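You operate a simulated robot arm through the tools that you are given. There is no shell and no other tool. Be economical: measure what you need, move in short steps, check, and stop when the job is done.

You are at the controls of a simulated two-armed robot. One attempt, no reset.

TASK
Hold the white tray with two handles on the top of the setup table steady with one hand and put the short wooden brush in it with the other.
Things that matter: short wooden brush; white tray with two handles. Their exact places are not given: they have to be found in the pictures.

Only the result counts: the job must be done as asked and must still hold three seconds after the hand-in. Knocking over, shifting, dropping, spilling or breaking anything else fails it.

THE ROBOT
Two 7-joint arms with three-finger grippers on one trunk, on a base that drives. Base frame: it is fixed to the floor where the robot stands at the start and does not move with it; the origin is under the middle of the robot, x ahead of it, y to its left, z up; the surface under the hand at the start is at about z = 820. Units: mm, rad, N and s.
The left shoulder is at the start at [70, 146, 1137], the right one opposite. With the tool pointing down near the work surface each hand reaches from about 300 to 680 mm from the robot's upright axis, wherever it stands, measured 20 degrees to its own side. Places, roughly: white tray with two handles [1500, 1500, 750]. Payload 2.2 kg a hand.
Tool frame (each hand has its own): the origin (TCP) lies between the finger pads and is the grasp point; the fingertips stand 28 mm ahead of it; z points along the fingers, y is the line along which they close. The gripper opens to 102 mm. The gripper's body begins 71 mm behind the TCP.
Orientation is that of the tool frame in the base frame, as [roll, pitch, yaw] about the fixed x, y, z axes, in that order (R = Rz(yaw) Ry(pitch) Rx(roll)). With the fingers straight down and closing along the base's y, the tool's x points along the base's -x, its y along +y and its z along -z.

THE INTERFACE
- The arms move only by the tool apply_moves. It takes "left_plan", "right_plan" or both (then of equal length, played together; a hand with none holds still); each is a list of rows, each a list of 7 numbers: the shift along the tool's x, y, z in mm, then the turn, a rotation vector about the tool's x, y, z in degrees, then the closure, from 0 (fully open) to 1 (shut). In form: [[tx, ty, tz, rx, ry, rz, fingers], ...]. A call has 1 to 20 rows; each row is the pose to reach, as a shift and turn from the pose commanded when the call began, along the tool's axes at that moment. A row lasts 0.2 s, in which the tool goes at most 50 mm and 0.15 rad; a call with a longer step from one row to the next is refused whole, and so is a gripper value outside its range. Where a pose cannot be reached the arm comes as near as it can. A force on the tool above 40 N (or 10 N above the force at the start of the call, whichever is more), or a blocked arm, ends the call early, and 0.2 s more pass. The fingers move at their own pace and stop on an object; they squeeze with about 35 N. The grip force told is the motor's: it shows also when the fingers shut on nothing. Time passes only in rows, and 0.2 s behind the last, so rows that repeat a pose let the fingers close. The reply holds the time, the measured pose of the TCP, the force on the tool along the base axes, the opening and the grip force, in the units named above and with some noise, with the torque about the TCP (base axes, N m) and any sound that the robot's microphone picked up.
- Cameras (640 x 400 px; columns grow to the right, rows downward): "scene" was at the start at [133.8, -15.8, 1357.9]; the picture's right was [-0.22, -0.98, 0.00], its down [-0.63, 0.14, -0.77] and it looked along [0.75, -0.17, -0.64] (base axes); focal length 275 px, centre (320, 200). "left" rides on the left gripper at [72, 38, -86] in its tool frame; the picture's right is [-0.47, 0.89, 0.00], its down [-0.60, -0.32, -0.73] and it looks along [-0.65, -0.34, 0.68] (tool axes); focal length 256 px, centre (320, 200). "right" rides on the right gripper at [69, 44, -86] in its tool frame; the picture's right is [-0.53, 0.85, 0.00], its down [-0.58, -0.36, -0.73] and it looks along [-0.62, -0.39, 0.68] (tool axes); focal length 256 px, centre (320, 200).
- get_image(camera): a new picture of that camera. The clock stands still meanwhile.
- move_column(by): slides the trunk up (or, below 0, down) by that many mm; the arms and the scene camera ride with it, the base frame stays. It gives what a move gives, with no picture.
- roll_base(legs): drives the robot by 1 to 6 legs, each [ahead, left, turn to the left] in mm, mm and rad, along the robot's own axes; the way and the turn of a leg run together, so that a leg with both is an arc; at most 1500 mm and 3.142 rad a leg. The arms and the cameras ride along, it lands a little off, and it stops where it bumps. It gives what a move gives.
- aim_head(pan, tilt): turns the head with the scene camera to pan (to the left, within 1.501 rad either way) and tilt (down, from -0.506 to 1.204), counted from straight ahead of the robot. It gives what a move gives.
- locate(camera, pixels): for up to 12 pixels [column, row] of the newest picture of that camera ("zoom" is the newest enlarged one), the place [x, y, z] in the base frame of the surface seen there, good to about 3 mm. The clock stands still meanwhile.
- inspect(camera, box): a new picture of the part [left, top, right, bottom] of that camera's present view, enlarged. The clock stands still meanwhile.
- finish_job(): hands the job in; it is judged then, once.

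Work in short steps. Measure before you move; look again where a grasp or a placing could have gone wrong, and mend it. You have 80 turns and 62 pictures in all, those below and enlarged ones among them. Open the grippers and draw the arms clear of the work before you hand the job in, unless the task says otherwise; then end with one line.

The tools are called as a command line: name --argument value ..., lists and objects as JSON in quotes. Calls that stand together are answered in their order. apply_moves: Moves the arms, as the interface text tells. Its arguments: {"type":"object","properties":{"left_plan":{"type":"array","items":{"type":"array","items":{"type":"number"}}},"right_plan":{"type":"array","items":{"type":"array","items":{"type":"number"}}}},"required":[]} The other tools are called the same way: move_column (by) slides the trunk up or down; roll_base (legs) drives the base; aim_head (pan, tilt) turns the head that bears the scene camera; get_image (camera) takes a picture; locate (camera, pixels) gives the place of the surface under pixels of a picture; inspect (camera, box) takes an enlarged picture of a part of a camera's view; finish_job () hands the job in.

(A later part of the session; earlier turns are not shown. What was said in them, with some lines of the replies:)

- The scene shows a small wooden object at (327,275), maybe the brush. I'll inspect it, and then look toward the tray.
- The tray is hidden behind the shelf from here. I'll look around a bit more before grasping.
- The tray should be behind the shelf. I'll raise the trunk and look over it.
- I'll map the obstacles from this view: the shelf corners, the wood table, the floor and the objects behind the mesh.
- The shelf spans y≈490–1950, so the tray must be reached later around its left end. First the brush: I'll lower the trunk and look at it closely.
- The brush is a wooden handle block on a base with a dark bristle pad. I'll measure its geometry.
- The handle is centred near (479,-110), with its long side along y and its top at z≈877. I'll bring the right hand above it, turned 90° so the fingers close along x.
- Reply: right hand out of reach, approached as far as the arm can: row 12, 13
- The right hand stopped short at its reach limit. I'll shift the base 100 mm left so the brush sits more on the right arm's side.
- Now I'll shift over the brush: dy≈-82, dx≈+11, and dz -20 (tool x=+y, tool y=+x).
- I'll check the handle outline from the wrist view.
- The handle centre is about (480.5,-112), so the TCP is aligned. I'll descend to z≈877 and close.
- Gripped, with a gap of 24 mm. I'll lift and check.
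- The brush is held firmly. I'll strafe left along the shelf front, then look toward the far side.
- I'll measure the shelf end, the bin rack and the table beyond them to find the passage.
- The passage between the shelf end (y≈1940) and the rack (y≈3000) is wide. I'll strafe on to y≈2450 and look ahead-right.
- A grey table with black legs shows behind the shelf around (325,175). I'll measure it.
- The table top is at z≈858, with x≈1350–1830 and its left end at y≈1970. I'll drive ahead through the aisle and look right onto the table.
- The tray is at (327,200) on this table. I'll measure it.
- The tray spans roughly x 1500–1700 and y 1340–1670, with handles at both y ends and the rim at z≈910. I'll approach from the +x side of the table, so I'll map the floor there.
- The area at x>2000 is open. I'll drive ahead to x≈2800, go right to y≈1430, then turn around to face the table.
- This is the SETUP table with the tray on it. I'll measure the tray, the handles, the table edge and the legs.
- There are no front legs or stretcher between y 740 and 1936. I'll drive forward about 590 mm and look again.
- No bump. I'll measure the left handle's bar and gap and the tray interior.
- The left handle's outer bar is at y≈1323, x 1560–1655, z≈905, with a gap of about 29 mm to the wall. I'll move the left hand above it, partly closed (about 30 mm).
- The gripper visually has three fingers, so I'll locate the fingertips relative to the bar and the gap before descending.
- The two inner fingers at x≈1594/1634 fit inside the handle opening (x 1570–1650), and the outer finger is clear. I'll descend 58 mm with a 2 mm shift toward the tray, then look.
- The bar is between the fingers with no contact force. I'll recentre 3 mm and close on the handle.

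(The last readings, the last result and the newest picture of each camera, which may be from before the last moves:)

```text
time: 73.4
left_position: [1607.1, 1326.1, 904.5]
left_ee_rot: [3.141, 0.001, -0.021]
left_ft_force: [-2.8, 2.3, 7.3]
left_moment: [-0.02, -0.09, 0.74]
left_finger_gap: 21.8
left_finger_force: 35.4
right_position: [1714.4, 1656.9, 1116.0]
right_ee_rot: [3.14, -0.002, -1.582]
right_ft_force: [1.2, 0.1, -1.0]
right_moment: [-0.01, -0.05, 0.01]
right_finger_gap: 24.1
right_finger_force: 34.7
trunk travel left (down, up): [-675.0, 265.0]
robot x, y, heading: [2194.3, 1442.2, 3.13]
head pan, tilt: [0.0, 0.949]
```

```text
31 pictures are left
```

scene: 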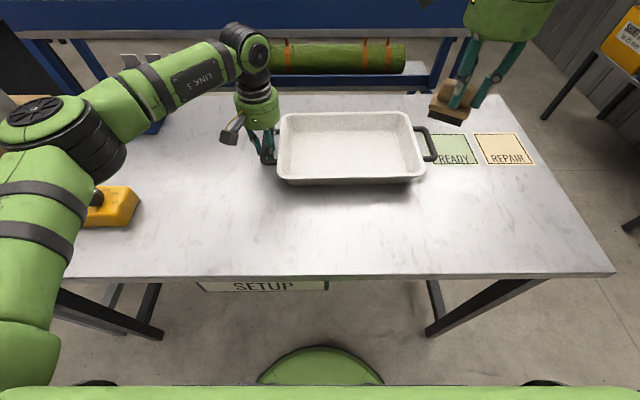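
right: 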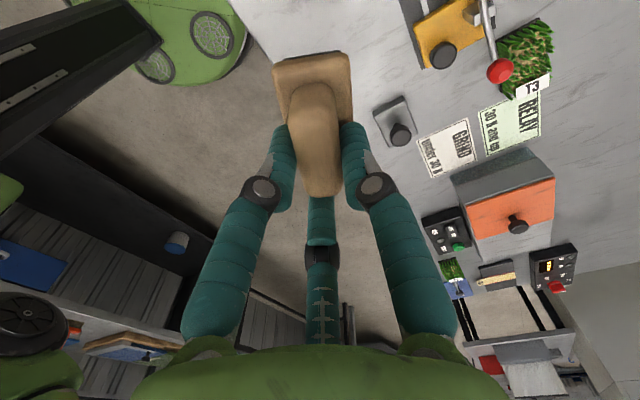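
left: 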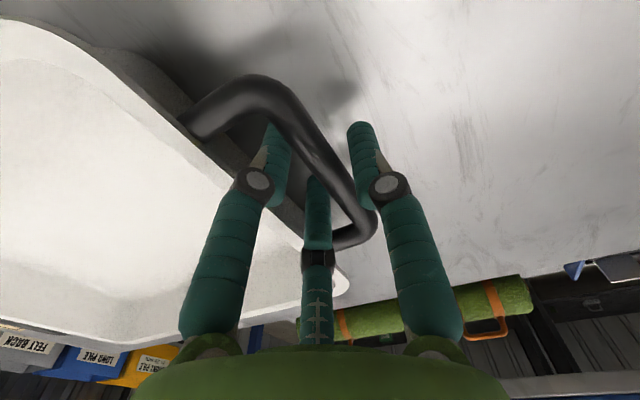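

The left hand grips the handle and the tray has not moved. Next I'll bring the right hand with the brush above the tray middle at about (1607,1540), turning it back 90° to stay well in reach.

apply_moves --right_plan '[[10, 9, 0, 0, 0, -8.2, 1], [20, 18, 0, 0, 0, -16.4, 1], [31, 28, 0, 0, 0, -24.6, 1], [42, 38, 0, 0, 0, -32.8, 1], [53, 48, 0, 0, 0, -41, 1], [64, 58, 0, 0, 0, -49.2, 1], [75, 68, 10, 0, 0, -57.4, 1], [86, 78, 30, 0, 0, -65.6, 1], [97, 88, 60, 0, 0, -73.8, 1], [108, 98, 90, 0, 0, -82, 1], [117, 107, 116, 0, 0, -90, 1], [117, 107, 116, 0, 0, -90, 1]]'

get_image --camera "scene"

get_image --camera "right"

```text
time: 76.0
left_position: [1608.9, 1325.3, 905.2]
left_ee_rot: [3.141, 0.0, -0.023]
left_ft_force: [0.5, 1.7, 6.0]
left_moment: [0.0, -0.32, -0.03]
left_finger_gap: 21.5
left_finger_force: 34.6
right_position: [1676.2, 1605.8, 1005.1]
right_ee_rot: [3.14, 0.005, -0.009]
right_ft_force: [0.5, -0.3, -1.0]
right_moment: [0.04, 0.01, 0.02]
right_finger_gap: 23.7
right_finger_force: 35.2
right hand out of reach, approached as far as the arm can: row 4, 5, 6, 7, 8, 9, 10, 11, 12
trunk travel left (down, up): [-675.0, 265.0]
robot x, y, heading: [2192.2, 1442.3, 3.129]
head pan, tilt: [0.0, 0.949]
```

```text
30 pictures are left
```

scene: 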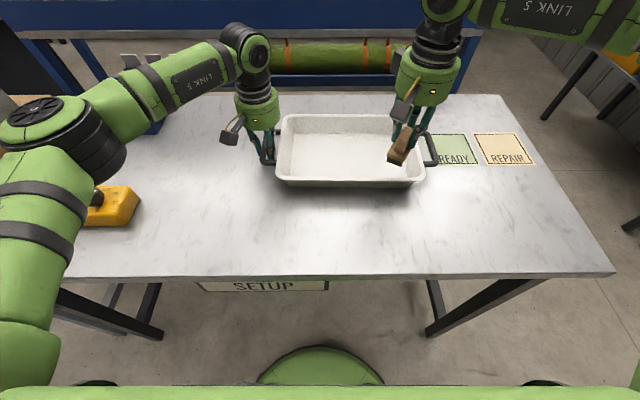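

```text
29 pictures are left
```

right: 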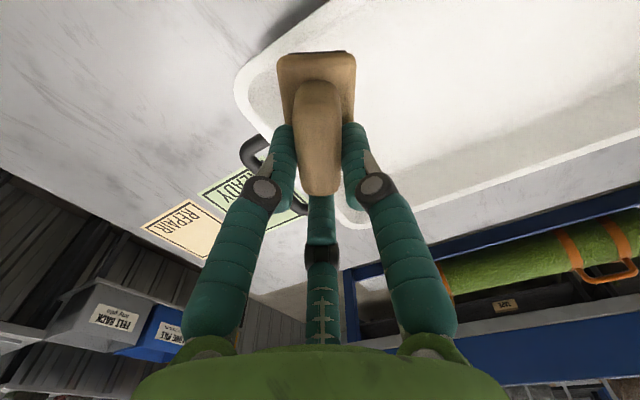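

The right hand stopped short at (1676,1606). From this configuration I'll try a further straight step toward the tray middle (tool x=+x, y=-y).

apply_moves --right_plan '[[-15, 10, 0, 0, 0, 0, 1], [-30, 20, 0, 0, 0, 0, 1], [-45, 30, 0, 0, 0, 0, 1], [-60, 40, 0, 0, 0, 0, 1], [-60, 40, 0, 0, 0, 0, 1]]'

```text
time: 77.2
left_position: [1608.1, 1324.2, 904.8]
left_ee_rot: [3.141, 0.001, -0.023]
left_ft_force: [1.5, 1.9, 3.1]
left_moment: [0.02, 0.19, -0.09]
left_finger_gap: 21.1
left_finger_force: 34.8
right_position: [1666.3, 1615.9, 1010.1]
right_ee_rot: [3.136, 0.001, -0.01]
right_ft_force: [1.2, 0.4, -1.1]
right_moment: [-0.02, 0.02, 0.0]
right_finger_gap: 23.9
right_finger_force: 34.6
right hand out of reach, approached as far as the arm can: row 1, 2, 3, 4, 5
trunk travel left (down, up): [-675.0, 265.0]
robot x, y, heading: [2195.1, 1440.8, 3.131]
head pan, tilt: [0.0, 0.949]
```

A joint limit seems to block this posture. I'll retreat up and out to the start-like posture (relative 467,-366, z 1163) and re-enter from there.

apply_moves --right_plan '[[5, -10, -40, 0, 0, 0, 1], [15, -35, -80, 0, 0, 0, 1], [25, -65, -115, 0, 0, 0, 1], [35, -100, -140, 0, 0, 0, 1], [45, -135, -153, 0, 0, 0, 1], [55, -165, -153, 0, 0, 0, 1], [62, -191, -153, 0, 0, 0, 1], [62, -191, -153, 0, 0, 0, 1]]'

aim_head --pan -0.5 --tilt 0.6

get_image --camera "scene"

```text
time: 79.0
left_position: [1607.2, 1325.5, 904.6]
left_ee_rot: [-3.139, 0.002, -0.023]
left_ft_force: [-0.6, 0.6, 3.8]
left_moment: [0.03, 0.19, -0.15]
left_finger_gap: 21.2
left_finger_force: 35.2
right_position: [1729.7, 1808.4, 1162.5]
right_ee_rot: [3.14, 0.001, -0.01]
right_ft_force: [-0.2, -0.2, -1.2]
right_moment: [0.02, 0.04, 0.02]
right_finger_gap: 23.7
right_finger_force: 35.4
trunk travel left (down, up): [-675.0, 265.0]
robot x, y, heading: [2191.6, 1442.3, 3.128]
head pan, tilt: [0.0, 0.949]
```

```text
time: 79.9
left_position: [1607.3, 1324.8, 903.4]
left_ee_rot: [3.142, 0.0, -0.023]
left_ft_force: [-0.8, 1.1, 3.4]
left_moment: [0.0, 0.14, -0.14]
left_finger_gap: 21.4
left_finger_force: 35.2
right_position: [1729.5, 1809.1, 1160.0]
right_ee_rot: [3.14, 0.001, -0.011]
right_ft_force: [0.8, 0.6, -1.0]
right_moment: [-0.04, 0.0, 0.01]
right_finger_gap: 23.6
right_finger_force: 35.4
trunk travel left (down, up): [-675.0, 265.0]
robot x, y, heading: [2194.1, 1441.3, 3.126]
head pan, tilt: [-0.499, 0.6]
```

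```text
28 pictures are left
```

scene: 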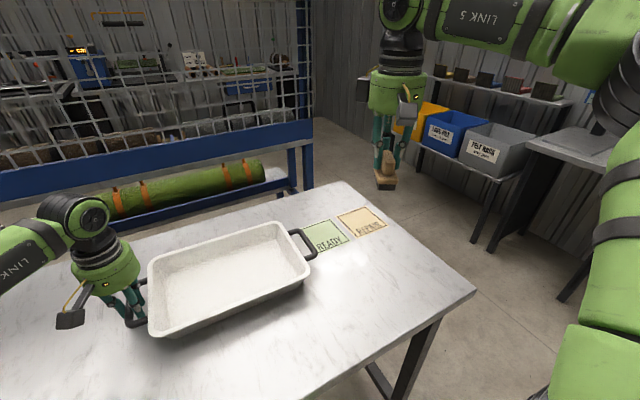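

From this posture I'll first extend forward, then swing inward at height, watching where the reach limit shows up.

apply_moves --right_plan '[[-30, 0, 10, 0, 0, 0, 1], [-65, 0, 25, 0, 0, 0, 1], [-100, 0, 40, 0, 0, 0, 1], [-120, 20, 60, 0, 0, 0, 1], [-122, 50, 80, 0, 0, 0, 1], [-122, 85, 90, 0, 0, 0, 1], [-122, 120, 100, 0, 0, 0, 1], [-122, 155, 110, 0, 0, 0, 1], [-122, 190, 120, 0, 0, 0, 1], [-122, 225, 130, 0, 0, 0, 1], [-122, 225, 130, 0, 0, 0, 1]]'

```text
time: 82.3
left_position: [1607.9, 1324.9, 904.1]
left_ee_rot: [3.141, 0.001, -0.022]
left_ft_force: [-0.9, 0.1, 4.5]
left_moment: [0.0, -0.04, -0.1]
left_finger_gap: 21.2
left_finger_force: 34.7
right_position: [1661.0, 1623.4, 1031.9]
right_ee_rot: [3.139, 0.001, -0.011]
right_ft_force: [0.6, -0.3, -1.8]
right_moment: [-0.02, -0.01, 0.02]
right_finger_gap: 23.7
right_finger_force: 35.4
right hand out of reach, approached as far as the arm can: row 6, 7, 8, 9, 10, 11
trunk travel left (down, up): [-675.0, 265.0]
robot x, y, heading: [2191.9, 1439.0, 3.129]
head pan, tilt: [-0.499, 0.6]
```

Same limit. I'll compare both arms' postures in one picture.

aim_head --pan 0.0 --tilt 0.3

get_image --camera "scene"

```text
time: 83.3
left_position: [1607.2, 1325.4, 904.2]
left_ee_rot: [-3.141, 0.001, -0.021]
left_ft_force: [-1.1, 0.5, 4.1]
left_moment: [-0.02, 0.22, -0.12]
left_finger_gap: 21.1
left_finger_force: 34.9
right_position: [1659.7, 1622.3, 1030.2]
right_ee_rot: [3.139, 0.0, -0.01]
right_ft_force: [0.3, 0.2, -0.8]
right_moment: [0.02, 0.0, -0.01]
right_finger_gap: 23.8
right_finger_force: 35.0
trunk travel left (down, up): [-675.0, 265.0]
robot x, y, heading: [2194.5, 1439.6, 3.127]
head pan, tilt: [0.0, 0.3]
```

```text
27 pictures are left
```

scene: 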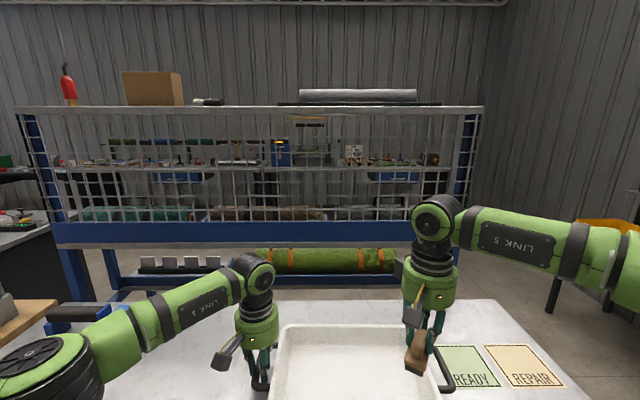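

The right elbow posture limits inward reach (about fwd−lateral ≤ 350). A base turned about 20° left and shifted slightly right would suit both hands. First I'll release the handle, raise the left hand, and test its reach at relative (600,60).

apply_moves --left_plan '[[0, 0, 0, 0, 0, 0, 0.69], [0, 0, 0, 0, 0, 0, 0.69], [0, 0, -20, 0, 0, 0, 0.69], [0, 0, -50, 0, 0, 0, 0.69], [0, 0, -75, 0, 0, 0, 0.69], [-7, -28, -75, 0, 0, 0, 0.69], [-14, -56, -75, 0, 0, 0, 0.69], [-14, -56, -75, 0, 0, 0, 0.69]]' --right_plan '[[0, 0, 0, 0, 0, 0, 1], [0, 0, 0, 0, 0, 0, 1], [0, 0, 0, 0, 0, 0, 1], [5, -5, 0, 0, 0, 0, 1], [10, -10, 0, 0, 0, 0, 1], [20, -15, -10, 0, 0, 0, 1], [27, -23, -20, 0, 0, 0, 1], [27, -23, -20, 0, 0, 0, 1]]'

```text
time: 85.1
left_position: [1593.0, 1377.3, 980.0]
left_ee_rot: [-3.139, 0.001, -0.021]
left_ft_force: [0.4, 0.4, -0.3]
left_moment: [0.05, 0.01, 0.02]
left_finger_gap: 31.8
left_finger_force: 0.1
right_position: [1686.2, 1646.8, 1053.9]
right_ee_rot: [3.14, 0.001, -0.011]
right_ft_force: [-0.2, 0.3, -1.0]
right_moment: [0.03, 0.02, -0.05]
right_finger_gap: 23.7
right_finger_force: 35.1
trunk travel left (down, up): [-675.0, 265.0]
robot x, y, heading: [2187.8, 1437.1, 3.129]
head pan, tilt: [0.0, 0.3]
```

The left hand reaches it fine. I'll move the base 40 mm ahead and 140 mm right, then turn 0.35 left.

roll_base --legs '[[38, -140, 0], [0, 0, 0.35]]'

aim_head --pan -0.15 --tilt 0.9

get_image --camera "scene"

```text
time: 87.5
left_position: [1612.5, 1318.7, 977.9]
left_ee_rot: [-3.141, 0.001, 0.327]
left_ft_force: [1.3, 0.0, 0.0]
left_moment: [-0.01, 0.02, -0.02]
left_finger_gap: 31.8
left_finger_force: 0.0
right_position: [1609.4, 1600.5, 1053.3]
right_ee_rot: [3.141, 0.0, 0.339]
right_ft_force: [0.1, -0.3, -2.5]
right_moment: [0.02, 0.04, 0.0]
right_finger_gap: 23.5
right_finger_force: 34.9
trunk travel left (down, up): [-675.0, 265.0]
robot x, y, heading: [2157.3, 1583.2, -2.803]
head pan, tilt: [0.0, 0.3]
```

```text
time: 88.5
left_position: [1613.7, 1318.4, 979.5]
left_ee_rot: [-3.141, 0.001, 0.329]
left_ft_force: [-0.9, -0.3, 0.5]
left_moment: [0.01, -0.02, 0.01]
left_finger_gap: 31.6
left_finger_force: 0.1
right_position: [1609.8, 1602.0, 1053.7]
right_ee_rot: [3.141, -0.002, 0.34]
right_ft_force: [0.0, 0.8, -1.5]
right_moment: [-0.01, 0.02, 0.0]
right_finger_gap: 23.9
right_finger_force: 35.2
trunk travel left (down, up): [-675.0, 265.0]
robot x, y, heading: [2152.6, 1580.9, -2.804]
head pan, tilt: [-0.15, 0.901]
```

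```text
26 pictures are left
```

scene: 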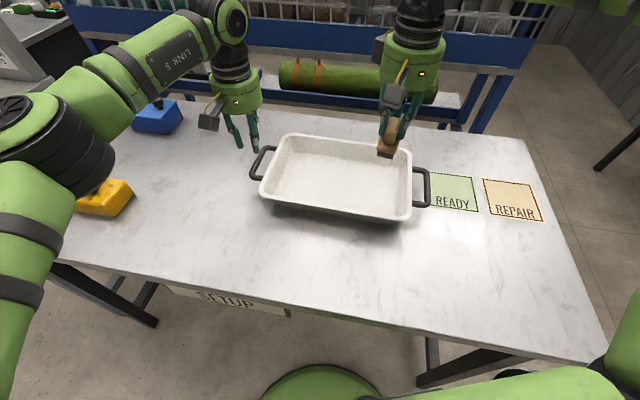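

Both hands are in place. I'll rotate the left gripper to align with the handle and recheck the bar from the wrist camera.

apply_moves --left_plan '[[-1, -4, 0, 0, 0, 6, 0.69], [-1.4, -8.4, 0, 0, 0, 12, 0.69], [-1.4, -8.4, 10, 0, 0, 18.8, 0.69], [-1.4, -8.4, 15, 0, 0, 18.8, 0.69]]'

get_image --camera "left"

```text
time: 89.5
left_position: [1609.0, 1324.6, 964.7]
left_ee_rot: [-3.141, 0.002, -0.002]
left_ft_force: [0.5, -0.2, 0.5]
left_moment: [-0.01, 0.02, 0.03]
left_finger_gap: 31.6
left_finger_force: 0.0
right_position: [1608.7, 1600.7, 1052.2]
right_ee_rot: [3.14, 0.0, 0.341]
right_ft_force: [0.3, 0.1, -1.2]
right_moment: [0.0, -0.03, 0.0]
right_finger_gap: 23.6
right_finger_force: 35.1
trunk travel left (down, up): [-675.0, 265.0]
robot x, y, heading: [2162.1, 1584.4, -2.801]
head pan, tilt: [-0.15, 0.901]
```

```text
25 pictures are left
```

left: 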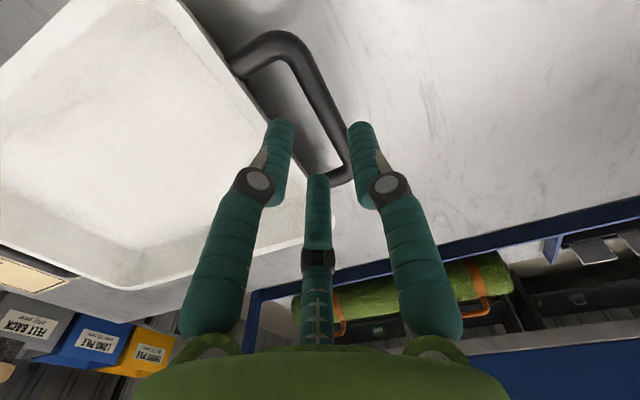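

The alignment matches the earlier grasp. I'll descend 60 mm and close on the bar.

apply_moves --left_plan '[[0, -2, 20, 0, 0, 0, 0.69], [0, -2, 40, 0, 0, 0, 0.69], [0, -2, 55, 0, 0, 0, 0.69], [0, -1, 60, 0, 0, 0, 0.69], [0, 0, 60, 0, 0, 0, 0.8], [0, 0, 60, 0, 0, 0, 1], [0, 0, 60, 0, 0, 0, 1], [0, 0, 60, 0, 0, 0, 1]]'

get_image --camera "right"

get_image --camera "scene"

```text
time: 91.3
left_position: [1609.1, 1325.4, 903.0]
left_ee_rot: [-3.142, 0.002, 0.001]
left_ft_force: [1.3, -1.4, -0.5]
left_moment: [0.01, 0.15, -0.57]
left_finger_gap: 21.7
left_finger_force: 35.0
right_position: [1609.0, 1600.1, 1052.8]
right_ee_rot: [3.139, 0.001, 0.341]
right_ft_force: [-0.6, -0.2, -1.5]
right_moment: [0.03, 0.01, -0.02]
right_finger_gap: 23.8
right_finger_force: 35.3
trunk travel left (down, up): [-675.0, 265.0]
robot x, y, heading: [2153.2, 1578.1, -2.802]
head pan, tilt: [-0.15, 0.901]
```

```text
24 pictures are left
```

right: 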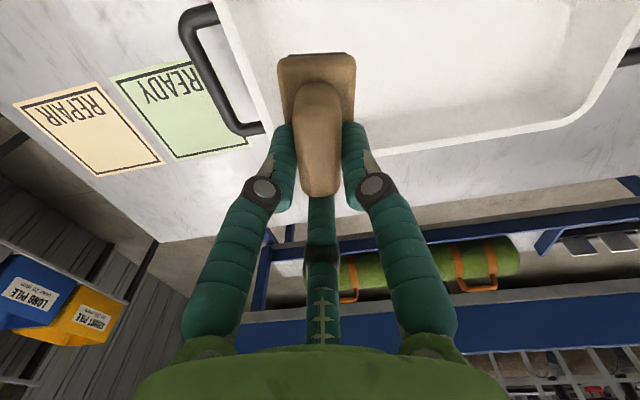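

```text
23 pictures are left
```

scene: 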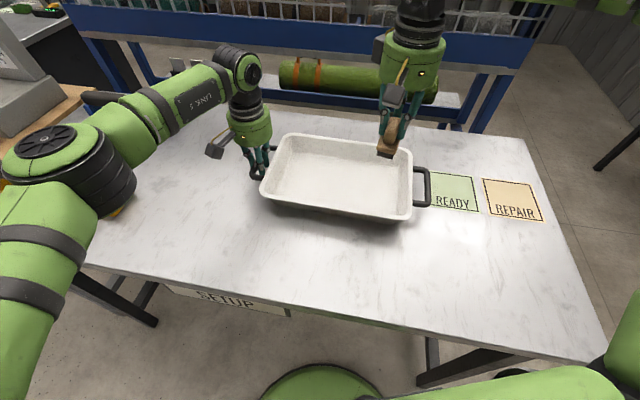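

I'll check the left elbow height over the yellow tool, and start lowering the brush with a 22 mm shift toward the tray middle.

locate --camera "scene" --pixels '[[70, 190], [100, 208], [118, 211], [45, 140], [395, 205], [300, 185], [383, 190]]'

apply_moves --right_plan '[[-3, 10, 15, 0, 0, 0, 1], [-7, 21, 30, 0, 0, 0, 1], [-7, 21, 50, 0, 0, 0, 1], [-7, 21, 70, 0, 0, 0, 1], [-7, 21, 90, 0, 0, 0, 1], [-7, 21, 100, 0, 0, 0, 1]]'

inspect --camera "scene" --box '[240, 90, 480, 240]'

```text
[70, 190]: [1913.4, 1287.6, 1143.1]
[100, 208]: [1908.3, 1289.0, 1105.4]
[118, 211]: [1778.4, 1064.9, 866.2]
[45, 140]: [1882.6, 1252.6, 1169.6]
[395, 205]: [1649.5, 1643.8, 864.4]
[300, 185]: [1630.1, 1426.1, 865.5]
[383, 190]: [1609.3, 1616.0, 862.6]
```

```text
time: 92.7
left_position: [1607.9, 1326.8, 902.7]
left_ee_rot: [3.14, 0.0, 0.0]
left_ft_force: [1.9, -0.4, -0.5]
left_moment: [0.01, -0.24, -0.57]
left_finger_gap: 21.4
left_finger_force: 34.9
right_position: [1610.8, 1578.8, 952.9]
right_ee_rot: [3.14, 0.0, 0.34]
right_ft_force: [0.2, -1.0, -1.3]
right_moment: [-0.04, -0.02, 0.04]
right_finger_gap: 23.7
right_finger_force: 35.5
trunk travel left (down, up): [-675.0, 265.0]
robot x, y, heading: [2156.1, 1581.2, -2.798]
head pan, tilt: [-0.15, 0.901]
```

```text
2.67 times, centred on (360, 165) of scene
```

zoom: 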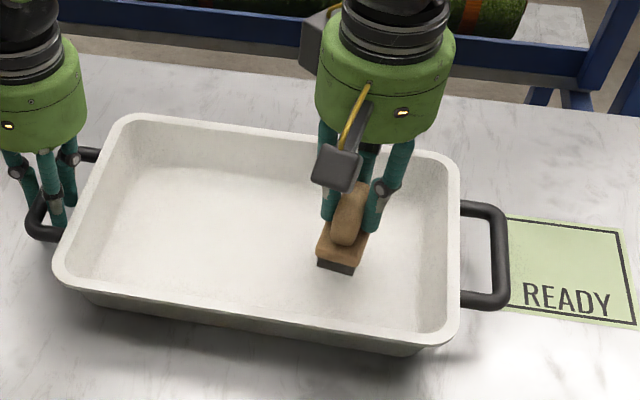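

The brush is over the tray floor, about 32 mm above it. I'll lower it gently to contact.

apply_moves --right_plan '[[0, 0, 12, 0, 0, 0, 1], [0, 0, 22, 0, 0, 0, 1], [0, 0, 27, 0, 0, 0, 1], [0, 0, 30, 0, 0, 0, 1], [0, 0, 31, 0, 0, 0, 1]]'

inspect --camera "scene" --box '[320, 120, 440, 220]'

```text
time: 93.9
left_position: [1609.8, 1326.6, 903.2]
left_ee_rot: [-3.141, 0.002, 0.0]
left_ft_force: [1.7, 0.0, 0.2]
left_moment: [0.05, -0.17, -0.59]
left_finger_gap: 21.4
left_finger_force: 35.4
right_position: [1608.6, 1578.7, 921.2]
right_ee_rot: [3.139, 0.001, 0.341]
right_ft_force: [0.5, 0.1, -0.6]
right_moment: [-0.01, 0.01, 0.01]
right_finger_gap: 23.7
right_finger_force: 34.5
trunk travel left (down, up): [-675.0, 265.0]
robot x, y, heading: [2154.1, 1579.6, -2.799]
head pan, tilt: [-0.15, 0.901]
```

```text
4.00 times, centred on (380, 170) of scene
```

zoom: 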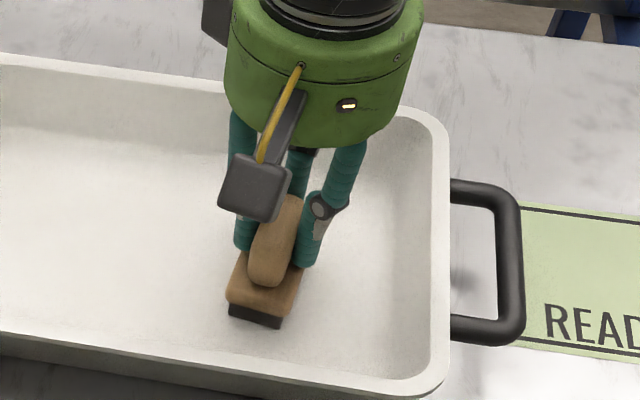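

It's nearly at the floor. I'll creep down a few more millimetres until a force shows.

apply_moves --right_plan '[[0, 0, 1, 0, 0, 0, 1], [0, 0, 2, 0, 0, 0, 1], [0, 0, 3, 0, 0, 0, 1]]'

```text
time: 94.7
left_position: [1610.7, 1325.4, 904.5]
left_ee_rot: [3.141, 0.002, 0.002]
left_ft_force: [-0.3, -1.4, -0.9]
left_moment: [0.0, -0.32, -0.36]
left_finger_gap: 21.3
left_finger_force: 35.0
right_position: [1610.5, 1579.3, 921.5]
right_ee_rot: [3.138, 0.007, 0.34]
right_ft_force: [-0.7, 1.2, 17.1]
right_moment: [0.08, -0.65, 0.04]
right_finger_gap: 23.8
right_finger_force: 34.3
trunk travel left (down, up): [-675.0, 265.0]
robot x, y, heading: [2153.6, 1584.6, -2.799]
head pan, tilt: [-0.15, 0.901]
```

Contact at 17 N. I'll ease up 2 mm, open partly to about 55 mm, and raise the hand while the left keeps holding.

apply_moves --right_plan '[[0, 0, -2, 0, 0, 0, 1], [0, 0, -2, 0, 0, 0, 0.8], [0, 0, -2, 0, 0, 0, 0.5], [0, 0, -2, 0, 0, 0, 0.5], [0, 0, -15, 0, 0, 0, 0.5], [0, 0, -45, 0, 0, 0, 0.5], [0, 0, -85, 0, 0, 0, 0.5], [0, 0, -130, 0, 0, 0, 0.5]]'

get_image --camera "scene"

```text
time: 96.5
left_position: [1610.8, 1326.4, 902.8]
left_ee_rot: [3.141, 0.002, 0.002]
left_ft_force: [2.9, -0.1, 0.7]
left_moment: [0.07, 0.24, -0.42]
left_finger_gap: 21.4
left_finger_force: 35.4
right_position: [1607.7, 1576.4, 1050.9]
right_ee_rot: [3.14, 0.001, 0.34]
right_ft_force: [0.0, 0.1, -0.5]
right_moment: [-0.01, -0.01, -0.01]
right_finger_gap: 50.8
right_finger_force: 0.0
trunk travel left (down, up): [-675.0, 265.0]
robot x, y, heading: [2151.6, 1581.8, -2.794]
head pan, tilt: [-0.15, 0.901]
```

```text
20 pictures are left
```

scene: 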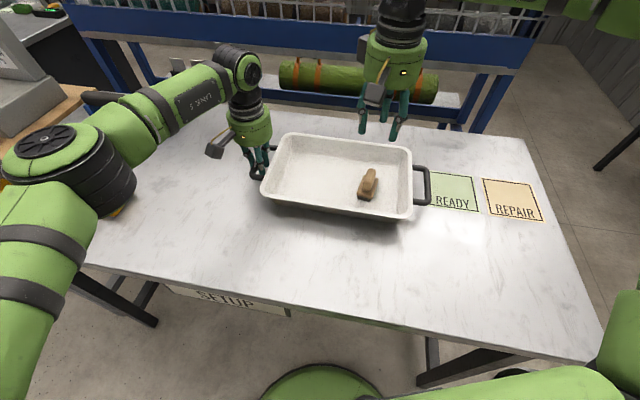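

The brush stands in the tray. I'll open the left gripper just enough, lift it straight up and draw both hands clear.

apply_moves --left_plan '[[0, 0, 0, 0, 0, 0, 0.69], [0, 0, 0, 0, 0, 0, 0.69], [0, 0, -15, 0, 0, 0, 0.69], [0, 0, -40, 0, 0, 0, 0.69], [0, 0, -80, 0, 0, 0, 0.69], [0, 0, -120, 0, 0, 0, 0.4], [0, 0, -160, 0, 0, 0, 0], [0, 0, -200, 0, 0, 0, 0]]' --right_plan '[[0, 0, 0, 0, 0, 0, 0.5], [0, 0, 0, 0, 0, 0, 0.5], [0, 0, -15, 0, 0, 0, 0.5], [0, 0, -30, 0, 0, 0, 0.5], [0, 0, -60, 0, 0, 0, 0], [0, -30, -80, 0, 0, 0, 0], [0, -60, -100, 0, 0, 0, 0], [0, -90, -110, 0, 0, 0, 0]]'

roll_base --legs '[[-250, 0, 0]]'

get_image --camera "scene"

```text
time: 98.3
left_position: [1610.6, 1326.3, 1103.0]
left_ee_rot: [3.139, 0.004, -0.003]
left_ft_force: [0.3, -0.3, -0.2]
left_moment: [0.0, -0.01, 0.01]
left_finger_gap: 102.0
left_finger_force: 0.0
right_position: [1580.9, 1665.3, 1158.0]
right_ee_rot: [3.138, 0.001, 0.341]
right_ft_force: [-0.8, 0.3, -1.4]
right_moment: [-0.03, 0.0, 0.04]
right_finger_gap: 102.2
right_finger_force: 0.0
trunk travel left (down, up): [-675.0, 265.0]
robot x, y, heading: [2154.5, 1581.0, -2.803]
head pan, tilt: [-0.15, 0.901]
```

```text
time: 100.1
left_position: [1846.4, 1406.8, 1100.7]
left_ee_rot: [3.141, -0.001, 0.001]
left_ft_force: [-0.3, -0.6, -0.2]
left_moment: [-0.04, -0.03, -0.03]
left_finger_gap: 101.9
left_finger_force: 0.1
right_position: [1815.8, 1745.5, 1156.8]
right_ee_rot: [-3.141, 0.001, 0.341]
right_ft_force: [0.5, 0.0, 0.2]
right_moment: [0.0, 0.01, -0.01]
right_finger_gap: 102.1
right_finger_force: 0.3
trunk travel left (down, up): [-675.0, 265.0]
robot x, y, heading: [2392.4, 1666.9, -2.804]
head pan, tilt: [-0.15, 0.901]
```

```text
19 pictures are left
```

scene: 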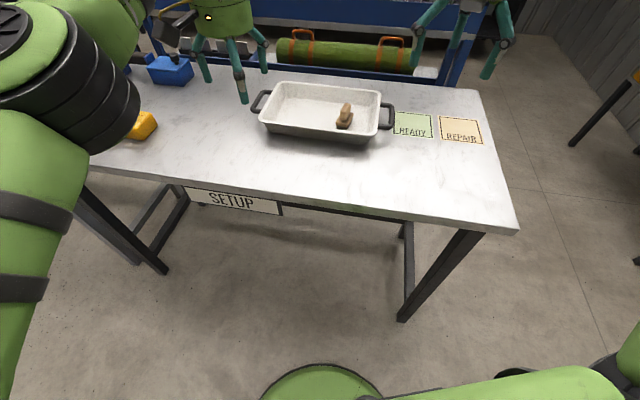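

The brush sits upright in the tray at (345,115), nothing else has moved, and both hands are clear. I'll hand the job in.

finish_job

```text
The job is handed in.
```

The short wooden brush is in the white tray on the setup table; the left hand held the tray by its handle while the right hand put the brush in, and both arms are now clear.
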